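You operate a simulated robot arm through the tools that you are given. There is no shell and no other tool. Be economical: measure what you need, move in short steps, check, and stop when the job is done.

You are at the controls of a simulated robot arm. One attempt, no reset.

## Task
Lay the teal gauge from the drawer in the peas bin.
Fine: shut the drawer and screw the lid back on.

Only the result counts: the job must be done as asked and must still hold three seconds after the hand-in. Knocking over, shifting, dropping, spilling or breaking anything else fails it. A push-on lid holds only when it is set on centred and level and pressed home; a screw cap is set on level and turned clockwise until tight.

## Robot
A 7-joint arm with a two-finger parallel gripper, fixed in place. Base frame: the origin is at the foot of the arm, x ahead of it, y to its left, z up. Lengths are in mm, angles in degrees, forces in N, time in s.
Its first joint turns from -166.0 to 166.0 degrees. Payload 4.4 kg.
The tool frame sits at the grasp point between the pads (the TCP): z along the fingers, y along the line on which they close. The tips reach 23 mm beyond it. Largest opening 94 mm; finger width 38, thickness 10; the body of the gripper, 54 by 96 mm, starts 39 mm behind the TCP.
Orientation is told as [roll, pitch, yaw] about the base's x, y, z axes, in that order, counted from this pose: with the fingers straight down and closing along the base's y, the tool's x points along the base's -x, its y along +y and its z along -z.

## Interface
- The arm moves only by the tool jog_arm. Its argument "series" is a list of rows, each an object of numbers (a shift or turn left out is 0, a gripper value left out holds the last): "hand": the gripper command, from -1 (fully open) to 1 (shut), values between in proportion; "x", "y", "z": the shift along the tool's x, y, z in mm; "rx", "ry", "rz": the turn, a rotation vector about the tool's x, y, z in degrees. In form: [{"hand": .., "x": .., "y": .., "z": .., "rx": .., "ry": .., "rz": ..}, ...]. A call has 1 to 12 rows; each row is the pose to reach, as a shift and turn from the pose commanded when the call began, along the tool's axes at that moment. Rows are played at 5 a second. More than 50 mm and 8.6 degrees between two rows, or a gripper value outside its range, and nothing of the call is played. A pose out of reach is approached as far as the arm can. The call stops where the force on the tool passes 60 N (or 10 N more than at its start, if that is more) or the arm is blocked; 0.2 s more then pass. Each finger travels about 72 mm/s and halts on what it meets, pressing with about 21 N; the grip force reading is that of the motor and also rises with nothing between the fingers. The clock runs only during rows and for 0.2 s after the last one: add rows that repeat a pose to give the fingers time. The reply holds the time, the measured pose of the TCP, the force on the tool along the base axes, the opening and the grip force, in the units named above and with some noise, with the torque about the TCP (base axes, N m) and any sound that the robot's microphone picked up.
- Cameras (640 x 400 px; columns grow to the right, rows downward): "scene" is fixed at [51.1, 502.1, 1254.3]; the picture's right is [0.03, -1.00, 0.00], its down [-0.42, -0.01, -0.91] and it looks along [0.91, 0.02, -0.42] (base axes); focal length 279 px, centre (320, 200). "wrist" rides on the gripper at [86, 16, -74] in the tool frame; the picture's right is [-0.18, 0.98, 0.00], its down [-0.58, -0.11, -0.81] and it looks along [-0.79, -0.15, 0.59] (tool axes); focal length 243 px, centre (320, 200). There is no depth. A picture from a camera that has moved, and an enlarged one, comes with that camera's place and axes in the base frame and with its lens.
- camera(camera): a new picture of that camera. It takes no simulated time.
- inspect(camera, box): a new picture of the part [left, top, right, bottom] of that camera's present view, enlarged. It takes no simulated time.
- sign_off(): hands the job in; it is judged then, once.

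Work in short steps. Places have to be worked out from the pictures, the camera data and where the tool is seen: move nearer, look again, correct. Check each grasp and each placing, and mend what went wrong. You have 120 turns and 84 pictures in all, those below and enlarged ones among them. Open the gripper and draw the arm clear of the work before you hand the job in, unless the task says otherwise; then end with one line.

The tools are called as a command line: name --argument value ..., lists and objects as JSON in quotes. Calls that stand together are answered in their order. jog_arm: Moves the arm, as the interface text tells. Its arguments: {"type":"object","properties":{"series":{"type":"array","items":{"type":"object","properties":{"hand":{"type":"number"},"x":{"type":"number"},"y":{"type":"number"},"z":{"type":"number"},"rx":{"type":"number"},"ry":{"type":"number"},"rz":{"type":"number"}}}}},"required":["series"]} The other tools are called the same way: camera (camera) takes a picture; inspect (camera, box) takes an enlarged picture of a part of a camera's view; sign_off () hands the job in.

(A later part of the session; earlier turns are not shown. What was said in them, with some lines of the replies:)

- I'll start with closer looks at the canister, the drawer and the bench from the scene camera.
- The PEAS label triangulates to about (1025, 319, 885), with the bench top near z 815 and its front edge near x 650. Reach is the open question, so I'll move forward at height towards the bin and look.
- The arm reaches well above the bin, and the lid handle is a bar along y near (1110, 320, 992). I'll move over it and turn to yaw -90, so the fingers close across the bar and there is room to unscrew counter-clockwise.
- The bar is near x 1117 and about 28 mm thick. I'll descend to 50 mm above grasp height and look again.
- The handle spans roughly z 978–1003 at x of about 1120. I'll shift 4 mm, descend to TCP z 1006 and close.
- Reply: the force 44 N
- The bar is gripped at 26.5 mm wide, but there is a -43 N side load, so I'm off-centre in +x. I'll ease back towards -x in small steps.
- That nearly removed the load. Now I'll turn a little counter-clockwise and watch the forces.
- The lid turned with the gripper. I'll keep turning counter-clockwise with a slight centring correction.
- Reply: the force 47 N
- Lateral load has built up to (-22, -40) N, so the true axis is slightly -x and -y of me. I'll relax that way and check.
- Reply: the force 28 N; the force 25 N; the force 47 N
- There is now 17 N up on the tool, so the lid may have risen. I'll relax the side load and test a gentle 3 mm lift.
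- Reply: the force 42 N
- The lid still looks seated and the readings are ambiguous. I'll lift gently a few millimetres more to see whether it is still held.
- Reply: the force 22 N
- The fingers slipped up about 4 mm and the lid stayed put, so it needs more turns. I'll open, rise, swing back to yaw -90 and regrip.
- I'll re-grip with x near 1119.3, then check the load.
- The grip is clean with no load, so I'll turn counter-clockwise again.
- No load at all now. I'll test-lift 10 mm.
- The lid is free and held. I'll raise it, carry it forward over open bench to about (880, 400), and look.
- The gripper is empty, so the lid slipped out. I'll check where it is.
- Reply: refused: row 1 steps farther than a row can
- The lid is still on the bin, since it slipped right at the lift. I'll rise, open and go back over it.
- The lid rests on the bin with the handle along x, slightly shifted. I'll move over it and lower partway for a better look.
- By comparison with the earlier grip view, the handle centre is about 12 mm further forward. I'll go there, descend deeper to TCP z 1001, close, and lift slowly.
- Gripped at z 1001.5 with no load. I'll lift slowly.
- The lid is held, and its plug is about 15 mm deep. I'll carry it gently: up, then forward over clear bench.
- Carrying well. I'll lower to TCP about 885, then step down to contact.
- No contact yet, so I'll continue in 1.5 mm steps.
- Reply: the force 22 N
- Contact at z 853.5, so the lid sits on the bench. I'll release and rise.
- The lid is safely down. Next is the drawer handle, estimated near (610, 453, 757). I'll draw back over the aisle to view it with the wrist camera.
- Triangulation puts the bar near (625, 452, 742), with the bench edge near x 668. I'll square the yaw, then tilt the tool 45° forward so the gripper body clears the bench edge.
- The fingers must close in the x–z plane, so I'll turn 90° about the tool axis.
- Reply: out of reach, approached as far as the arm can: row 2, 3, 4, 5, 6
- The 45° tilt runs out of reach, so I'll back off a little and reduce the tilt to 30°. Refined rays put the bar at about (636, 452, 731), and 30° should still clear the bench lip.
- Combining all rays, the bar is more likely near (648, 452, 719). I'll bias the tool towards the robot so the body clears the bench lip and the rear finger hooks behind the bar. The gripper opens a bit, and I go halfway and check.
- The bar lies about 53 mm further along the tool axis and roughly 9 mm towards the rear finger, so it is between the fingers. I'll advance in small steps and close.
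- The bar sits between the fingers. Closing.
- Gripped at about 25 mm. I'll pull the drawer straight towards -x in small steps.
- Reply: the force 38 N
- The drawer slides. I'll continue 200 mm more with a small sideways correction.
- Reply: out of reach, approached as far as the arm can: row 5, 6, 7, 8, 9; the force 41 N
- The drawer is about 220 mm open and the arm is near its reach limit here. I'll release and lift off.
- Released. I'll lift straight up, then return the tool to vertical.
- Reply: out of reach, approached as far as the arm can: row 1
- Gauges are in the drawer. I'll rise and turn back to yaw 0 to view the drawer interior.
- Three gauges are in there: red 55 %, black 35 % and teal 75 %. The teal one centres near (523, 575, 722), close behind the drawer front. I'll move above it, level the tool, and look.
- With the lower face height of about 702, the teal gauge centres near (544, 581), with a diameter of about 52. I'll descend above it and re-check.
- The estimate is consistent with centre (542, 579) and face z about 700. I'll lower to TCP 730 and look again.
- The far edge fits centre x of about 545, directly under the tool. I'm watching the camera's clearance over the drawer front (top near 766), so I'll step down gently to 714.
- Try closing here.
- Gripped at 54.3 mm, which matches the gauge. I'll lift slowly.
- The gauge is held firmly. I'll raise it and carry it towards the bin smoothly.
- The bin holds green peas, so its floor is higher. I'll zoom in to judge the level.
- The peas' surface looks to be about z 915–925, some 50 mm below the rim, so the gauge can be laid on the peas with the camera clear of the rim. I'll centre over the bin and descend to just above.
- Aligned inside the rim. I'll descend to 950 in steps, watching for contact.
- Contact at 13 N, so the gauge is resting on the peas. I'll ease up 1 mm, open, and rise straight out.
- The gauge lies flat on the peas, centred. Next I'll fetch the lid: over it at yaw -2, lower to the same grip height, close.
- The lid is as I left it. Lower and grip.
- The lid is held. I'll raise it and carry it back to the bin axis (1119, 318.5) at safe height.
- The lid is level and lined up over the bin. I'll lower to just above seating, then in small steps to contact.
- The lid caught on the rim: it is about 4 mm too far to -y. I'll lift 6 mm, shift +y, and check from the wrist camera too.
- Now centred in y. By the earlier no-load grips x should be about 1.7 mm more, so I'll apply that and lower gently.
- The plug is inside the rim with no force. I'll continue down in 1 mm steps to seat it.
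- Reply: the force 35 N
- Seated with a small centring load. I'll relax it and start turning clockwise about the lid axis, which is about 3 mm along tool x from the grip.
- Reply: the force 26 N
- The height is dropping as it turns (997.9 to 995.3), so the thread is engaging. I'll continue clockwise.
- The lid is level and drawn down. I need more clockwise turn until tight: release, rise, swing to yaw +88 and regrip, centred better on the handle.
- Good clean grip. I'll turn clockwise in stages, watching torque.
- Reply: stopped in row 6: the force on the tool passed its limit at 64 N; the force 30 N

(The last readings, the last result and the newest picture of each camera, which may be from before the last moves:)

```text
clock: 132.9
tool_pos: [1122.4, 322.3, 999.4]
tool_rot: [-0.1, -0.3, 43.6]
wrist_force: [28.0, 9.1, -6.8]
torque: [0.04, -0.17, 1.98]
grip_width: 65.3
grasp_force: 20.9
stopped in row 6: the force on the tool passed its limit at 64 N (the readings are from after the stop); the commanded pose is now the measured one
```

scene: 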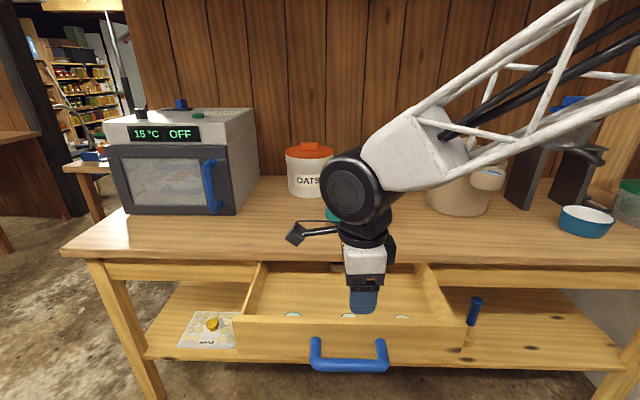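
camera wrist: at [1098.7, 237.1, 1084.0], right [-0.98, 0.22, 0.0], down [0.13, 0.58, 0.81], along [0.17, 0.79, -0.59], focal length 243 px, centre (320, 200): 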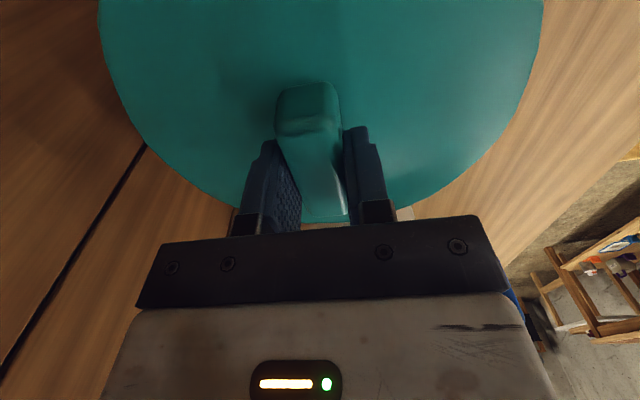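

The fingers were forced open to 65 mm and torque rose to 2 N·m, so the lid has stopped turning and is tight. I'll look before doing anything else.

camera --camera "wrist"

inspect --camera "scene" --box '[325, 120, 425, 200]'

```text
10 pictures are left
camera wrist: at [1047.9, 273.9, 1072.6], right [-0.54, 0.84, 0.0], down [0.49, 0.32, 0.81], along [0.68, 0.44, -0.59], focal length 243 px, centre (320, 200)
```

wrist: 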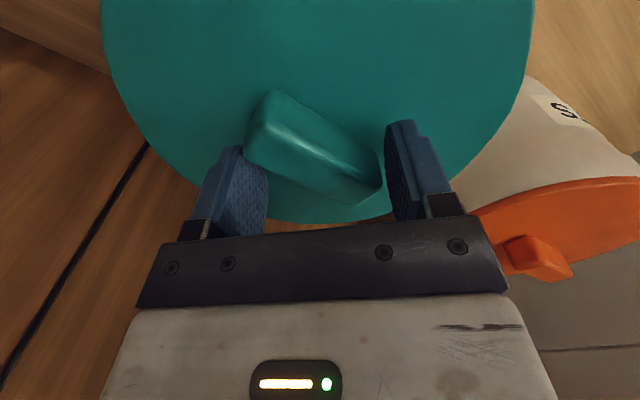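

```text
5.00 times, centred on (375, 160) of scene
camera zoom: at [51.1, 502.1, 1254.3], right [0.03, -1.0, 0.0], down [-0.42, -0.01, -0.91], along [0.91, 0.02, -0.42], focal length 1396 px, centre (45, 400)
```

zoom: 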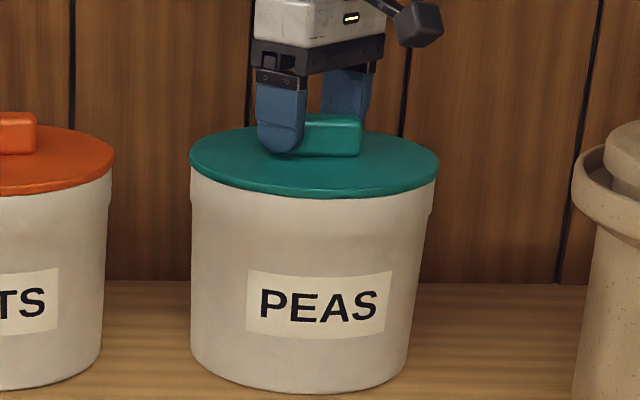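

The handle is back in its original orientation and the bin hasn't moved. I'll open, swing back square to the handle, regrip and give a final small clockwise twist to confirm it is tight.

jog_arm --series '[{"hand": -1}, {"hand": -1}, {"hand": -1, "z": -30}, {"z": -30, "rz": -8}, {"z": -30, "rz": -16}, {"z": -30, "rz": -24}, {"z": -30, "rz": -32}, {"z": -30, "rz": -40}, {"z": -30, "rz": -46}, {"z": -10, "rz": -46}, {"z": 0, "rz": -46}, {"z": 0, "rz": -46}]'

jog_arm --series '[{"hand": 0.3}, {"hand": 1}, {"hand": 1}, {"hand": 1}, {"hand": 1}, {"hand": 1}]'

jog_arm --series '[{"rz": 3}, {"rz": 6}, {"rz": 6}]'

```text
clock: 135.6
tool_pos: [1120.5, 321.2, 999.8]
tool_rot: [-0.2, -0.1, 89.6]
wrist_force: [-0.1, -0.7, -0.2]
torque: [0.0, -0.02, 0.0]
grip_width: 94.1
grasp_force: 0.1
```

```text
clock: 136.9
tool_pos: [1120.8, 321.1, 1000.4]
tool_rot: [-0.1, -0.1, 89.4]
wrist_force: [-32.9, -12.2, 1.1]
torque: [-0.22, 0.4, 0.0]
grip_width: 25.8
grasp_force: 21.2
```

```text
clock: 137.8
tool_pos: [1120.1, 321.5, 998.0]
tool_rot: [-0.1, -0.1, 83.5]
wrist_force: [-44.8, -20.5, -1.4]
torque: [-0.23, 0.42, 1.14]
grip_width: 28.8
grasp_force: 21.3
```

Torque jumps to 1.1 N·m within 6°, so the lid is tight. I'll untwist, release, rise, and start towards the drawer.

jog_arm --series '[{"rz": -5}, {"rz": -5, "hand": -1}, {"rz": -5, "hand": -1}, {"rz": -5}, {"z": -40}, {"z": -80}, {"z": -100}, {"z": -100, "rz": 8}, {"z": -100, "rz": 16}, {"z": -100, "rz": 24}, {"z": -100, "rz": 32}, {"z": -100, "rz": 40}]'

inspect --camera "scene" --box '[325, 120, 425, 200]'

```text
clock: 140.3
tool_pos: [1121.6, 321.9, 1101.1]
tool_rot: [0.0, -0.2, 43.4]
wrist_force: [-0.2, -0.7, -0.6]
torque: [0.0, 0.01, -0.06]
grip_width: 94.0
grasp_force: 0.1
```

```text
5.00 times, centred on (375, 160) of scene
camera zoom: at [51.1, 502.1, 1254.3], right [0.03, -1.0, 0.0], down [-0.42, -0.01, -0.91], along [0.91, 0.02, -0.42], focal length 1396 px, centre (45, 400)
```

zoom: 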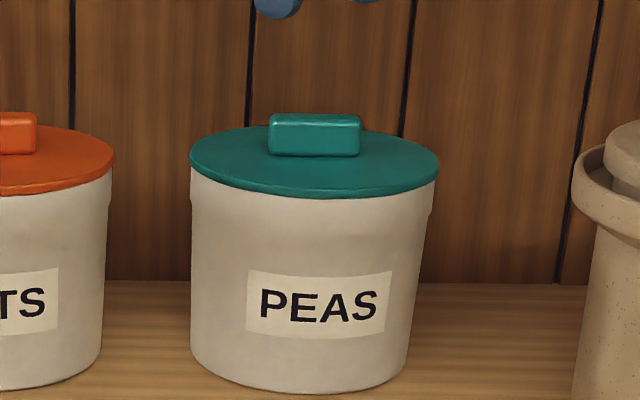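

The lid looks exactly as at the start. To shut the drawer I'll swing back to yaw 0, come down in front of the handle with the fingers closed, and push the bar.

jog_arm --series '[{"x": 30, "y": 28, "rz": 8, "hand": 1}, {"x": 60, "y": 57, "rz": 16}, {"x": 91, "y": 86, "rz": 24}, {"x": 121, "y": 115, "rz": 32}, {"x": 151, "y": 143, "rz": 40}, {"x": 182, "y": 172, "rz": 43.4}, {"x": 182, "y": 172, "rz": 43.4}]'

jog_arm --series '[{"x": 45, "y": 12}, {"x": 90, "y": 24}, {"x": 135, "y": 36}, {"x": 180, "y": 48}, {"x": 225, "y": 60}, {"x": 270, "y": 72}, {"x": 315, "y": 84}, {"x": 360, "y": 96}, {"x": 405, "y": 108}, {"x": 450, "y": 120}, {"x": 495, "y": 130}, {"x": 510, "y": 130}]'

```text
clock: 141.9
tool_pos: [872.4, 320.0, 1100.6]
tool_rot: [0.1, -0.2, 0.1]
wrist_force: [-0.5, -0.4, -0.6]
torque: [0.0, 0.0, 0.0]
grip_width: 0.0
grasp_force: 20.9
```

```text
clock: 144.6
tool_pos: [358.5, 448.9, 1097.6]
tool_rot: [0.2, -0.2, 0.1]
wrist_force: [0.0, 0.9, 0.2]
torque: [0.01, 0.0, 0.0]
grip_width: 0.0
grasp_force: 21.2
```

jog_arm --series '[{"z": 45}, {"z": 90}, {"z": 135}, {"z": 180}, {"z": 225}, {"z": 270}, {"z": 300}, {"z": 300}]'

camera --camera "wrist"

camera --camera "scene"

```text
clock: 146.3
tool_pos: [361.4, 450.6, 798.0]
tool_rot: [0.1, -0.1, 0.0]
wrist_force: [0.8, -0.7, -0.1]
torque: [-0.04, -0.01, -0.04]
grip_width: 0.0
grasp_force: 21.4
```

```text
7 pictures are left
camera wrist: at [274.1, 466.1, 871.1], right [0.18, 0.98, 0.0], down [0.58, -0.11, 0.81], along [0.79, -0.15, -0.59], focal length 243 px, centre (320, 200)
```

wrist: 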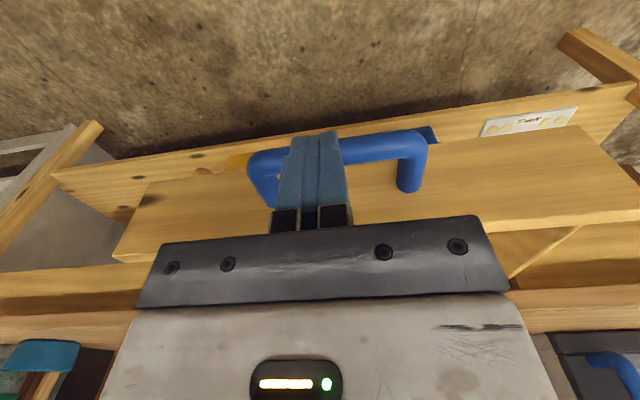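

```text
6 pictures are left
```

scene: 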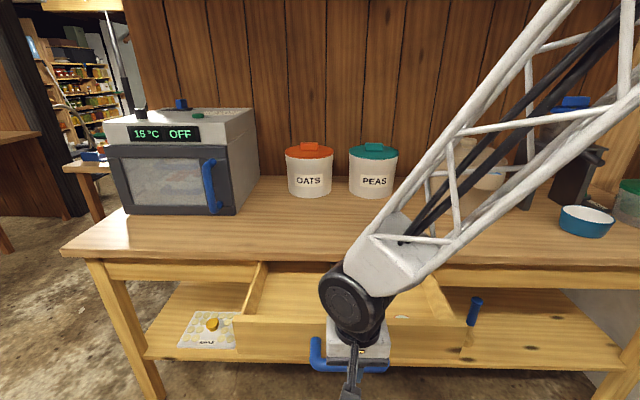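

The bar is at about x 416, ahead of the fingers (front at about 380). I'll lower to TCP 718 and push forward.

jog_arm --series '[{"z": 40, "hand": 1}, {"z": 80}, {"z": 80}, {"z": 80, "x": -10}, {"z": 80, "x": -22}, {"z": 80, "x": -34}, {"z": 80, "x": -46}, {"z": 80, "x": -60}]'

inspect --camera "scene" --box '[220, 230, 480, 400]'

```text
clock: 148.2
tool_pos: [422.1, 450.7, 718.8]
tool_rot: [0.2, -0.2, 0.1]
wrist_force: [-1.7, 0.5, -0.2]
torque: [-0.04, 0.0, 0.03]
grip_width: 0.2
grasp_force: 20.9
```

```text
2.35 times, centred on (350, 315) of scene
camera zoom: at [51.1, 502.1, 1254.3], right [0.03, -1.0, 0.0], down [-0.42, -0.01, -0.91], along [0.91, 0.02, -0.42], focal length 657 px, centre (249, -71)
```

zoom: 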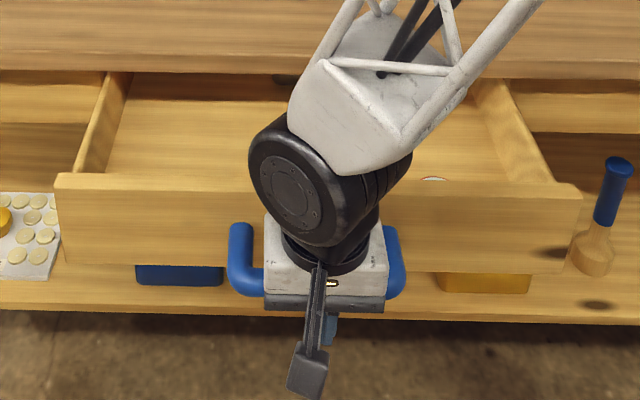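

The drawer is moving in with little force. Continue pushing steadily.

jog_arm --series '[{"x": -15}, {"x": -32}, {"x": -50}, {"x": -68}, {"x": -86}, {"x": -104}, {"x": -122}, {"x": -138}, {"x": -152}, {"x": -164}, {"x": -172}, {"x": -176}]'

jog_arm --series '[{"x": -3}, {"x": -6}, {"x": -9}, {"x": -12}, {"x": -15}, {"x": -18}, {"x": -20}]'

inspect --camera "scene" --box '[220, 200, 480, 360]'

```text
clock: 150.8
tool_pos: [596.8, 451.2, 717.9]
tool_rot: [0.1, -0.1, 0.1]
wrist_force: [-1.4, 0.8, 1.3]
torque: [0.0, -0.01, 0.03]
grip_width: 0.1
grasp_force: 21.0
```

```text
clock: 152.3
tool_pos: [617.7, 452.1, 718.9]
tool_rot: [0.2, -0.2, 0.0]
wrist_force: [-1.8, 1.3, 0.5]
torque: [0.0, -0.05, 0.01]
grip_width: 0.2
grasp_force: 21.5
```

```text
2.46 times, centred on (350, 280) of scene
camera zoom: at [51.1, 502.1, 1254.3], right [0.03, -1.0, 0.0], down [-0.42, -0.01, -0.91], along [0.91, 0.02, -0.42], focal length 687 px, centre (246, 3)
```

zoom: 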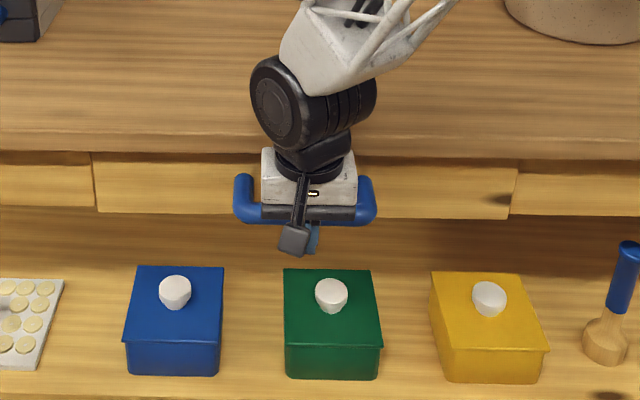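

Nearly shut. I'll push in 1.5 mm steps until resistance appears.

jog_arm --series '[{"x": -1.5}, {"x": -3}, {"x": -4.5}, {"x": -6}, {"x": -7.5}, {"x": -9}]'

```text
clock: 153.1
tool_pos: [618.5, 452.3, 719.9]
tool_rot: [0.0, -0.1, 0.1]
wrist_force: [-21.9, -1.8, 13.7]
torque: [0.03, -0.22, 0.1]
grip_width: 0.0
grasp_force: 21.8
stopped in row 3: the force on the tool passed its limit at 67 N (the readings are from after the stop); the commanded pose is now the measured one
```

A hard stop at x 618, exactly where the closed bar was expected. I'll back away, raise the arm and verify.

jog_arm --series '[{"x": 20}, {"x": 60}, {"x": 100}, {"x": 120, "z": -30}, {"x": 120, "z": -75}, {"x": 120, "z": -120}, {"x": 120, "z": -165}, {"x": 120, "z": -210}, {"x": 120, "z": -255}, {"x": 120, "z": -300}, {"x": 120, "z": -345, "hand": -1}, {"x": 120, "z": -380, "hand": -1}]'

camera --camera "scene"

inspect --camera "scene" --box '[220, 210, 480, 310]'

```text
clock: 155.7
tool_pos: [498.3, 448.6, 1099.3]
tool_rot: [0.0, 0.0, 0.2]
wrist_force: [0.0, 0.4, -0.8]
torque: [0.03, 0.01, -0.01]
grip_width: 82.3
grasp_force: 0.1
```

```text
3 pictures are left
```

scene: 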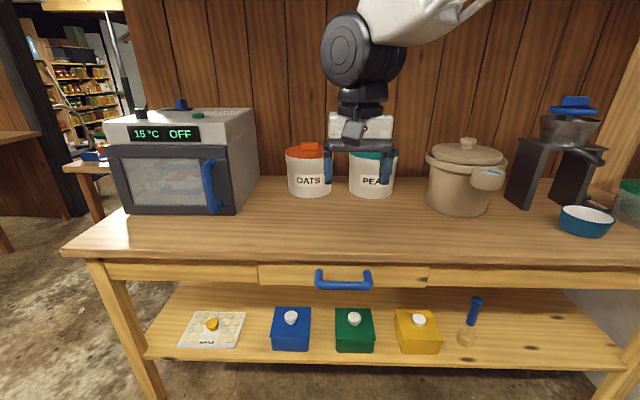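

```text
2.46 times, centred on (350, 260) of scene
camera zoom: at [51.1, 502.1, 1254.3], right [0.03, -1.0, 0.0], down [-0.42, -0.01, -0.91], along [0.91, 0.02, -0.42], focal length 687 px, centre (246, 52)
```

zoom: 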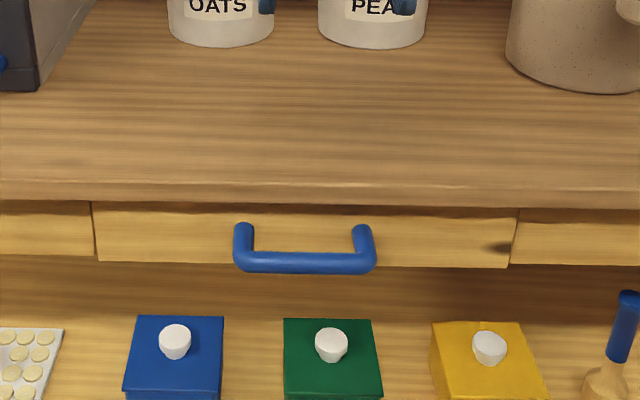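

The drawer is flush as at the start, the lid is tight, nothing else has moved, and the arm is clear with the gripper open. Handing in.

sign_off

```text
The job is handed in.
```

The teal gauge is lying on the peas in the PEAS bin, the lid is screwed back on tight, and the drawer is shut.
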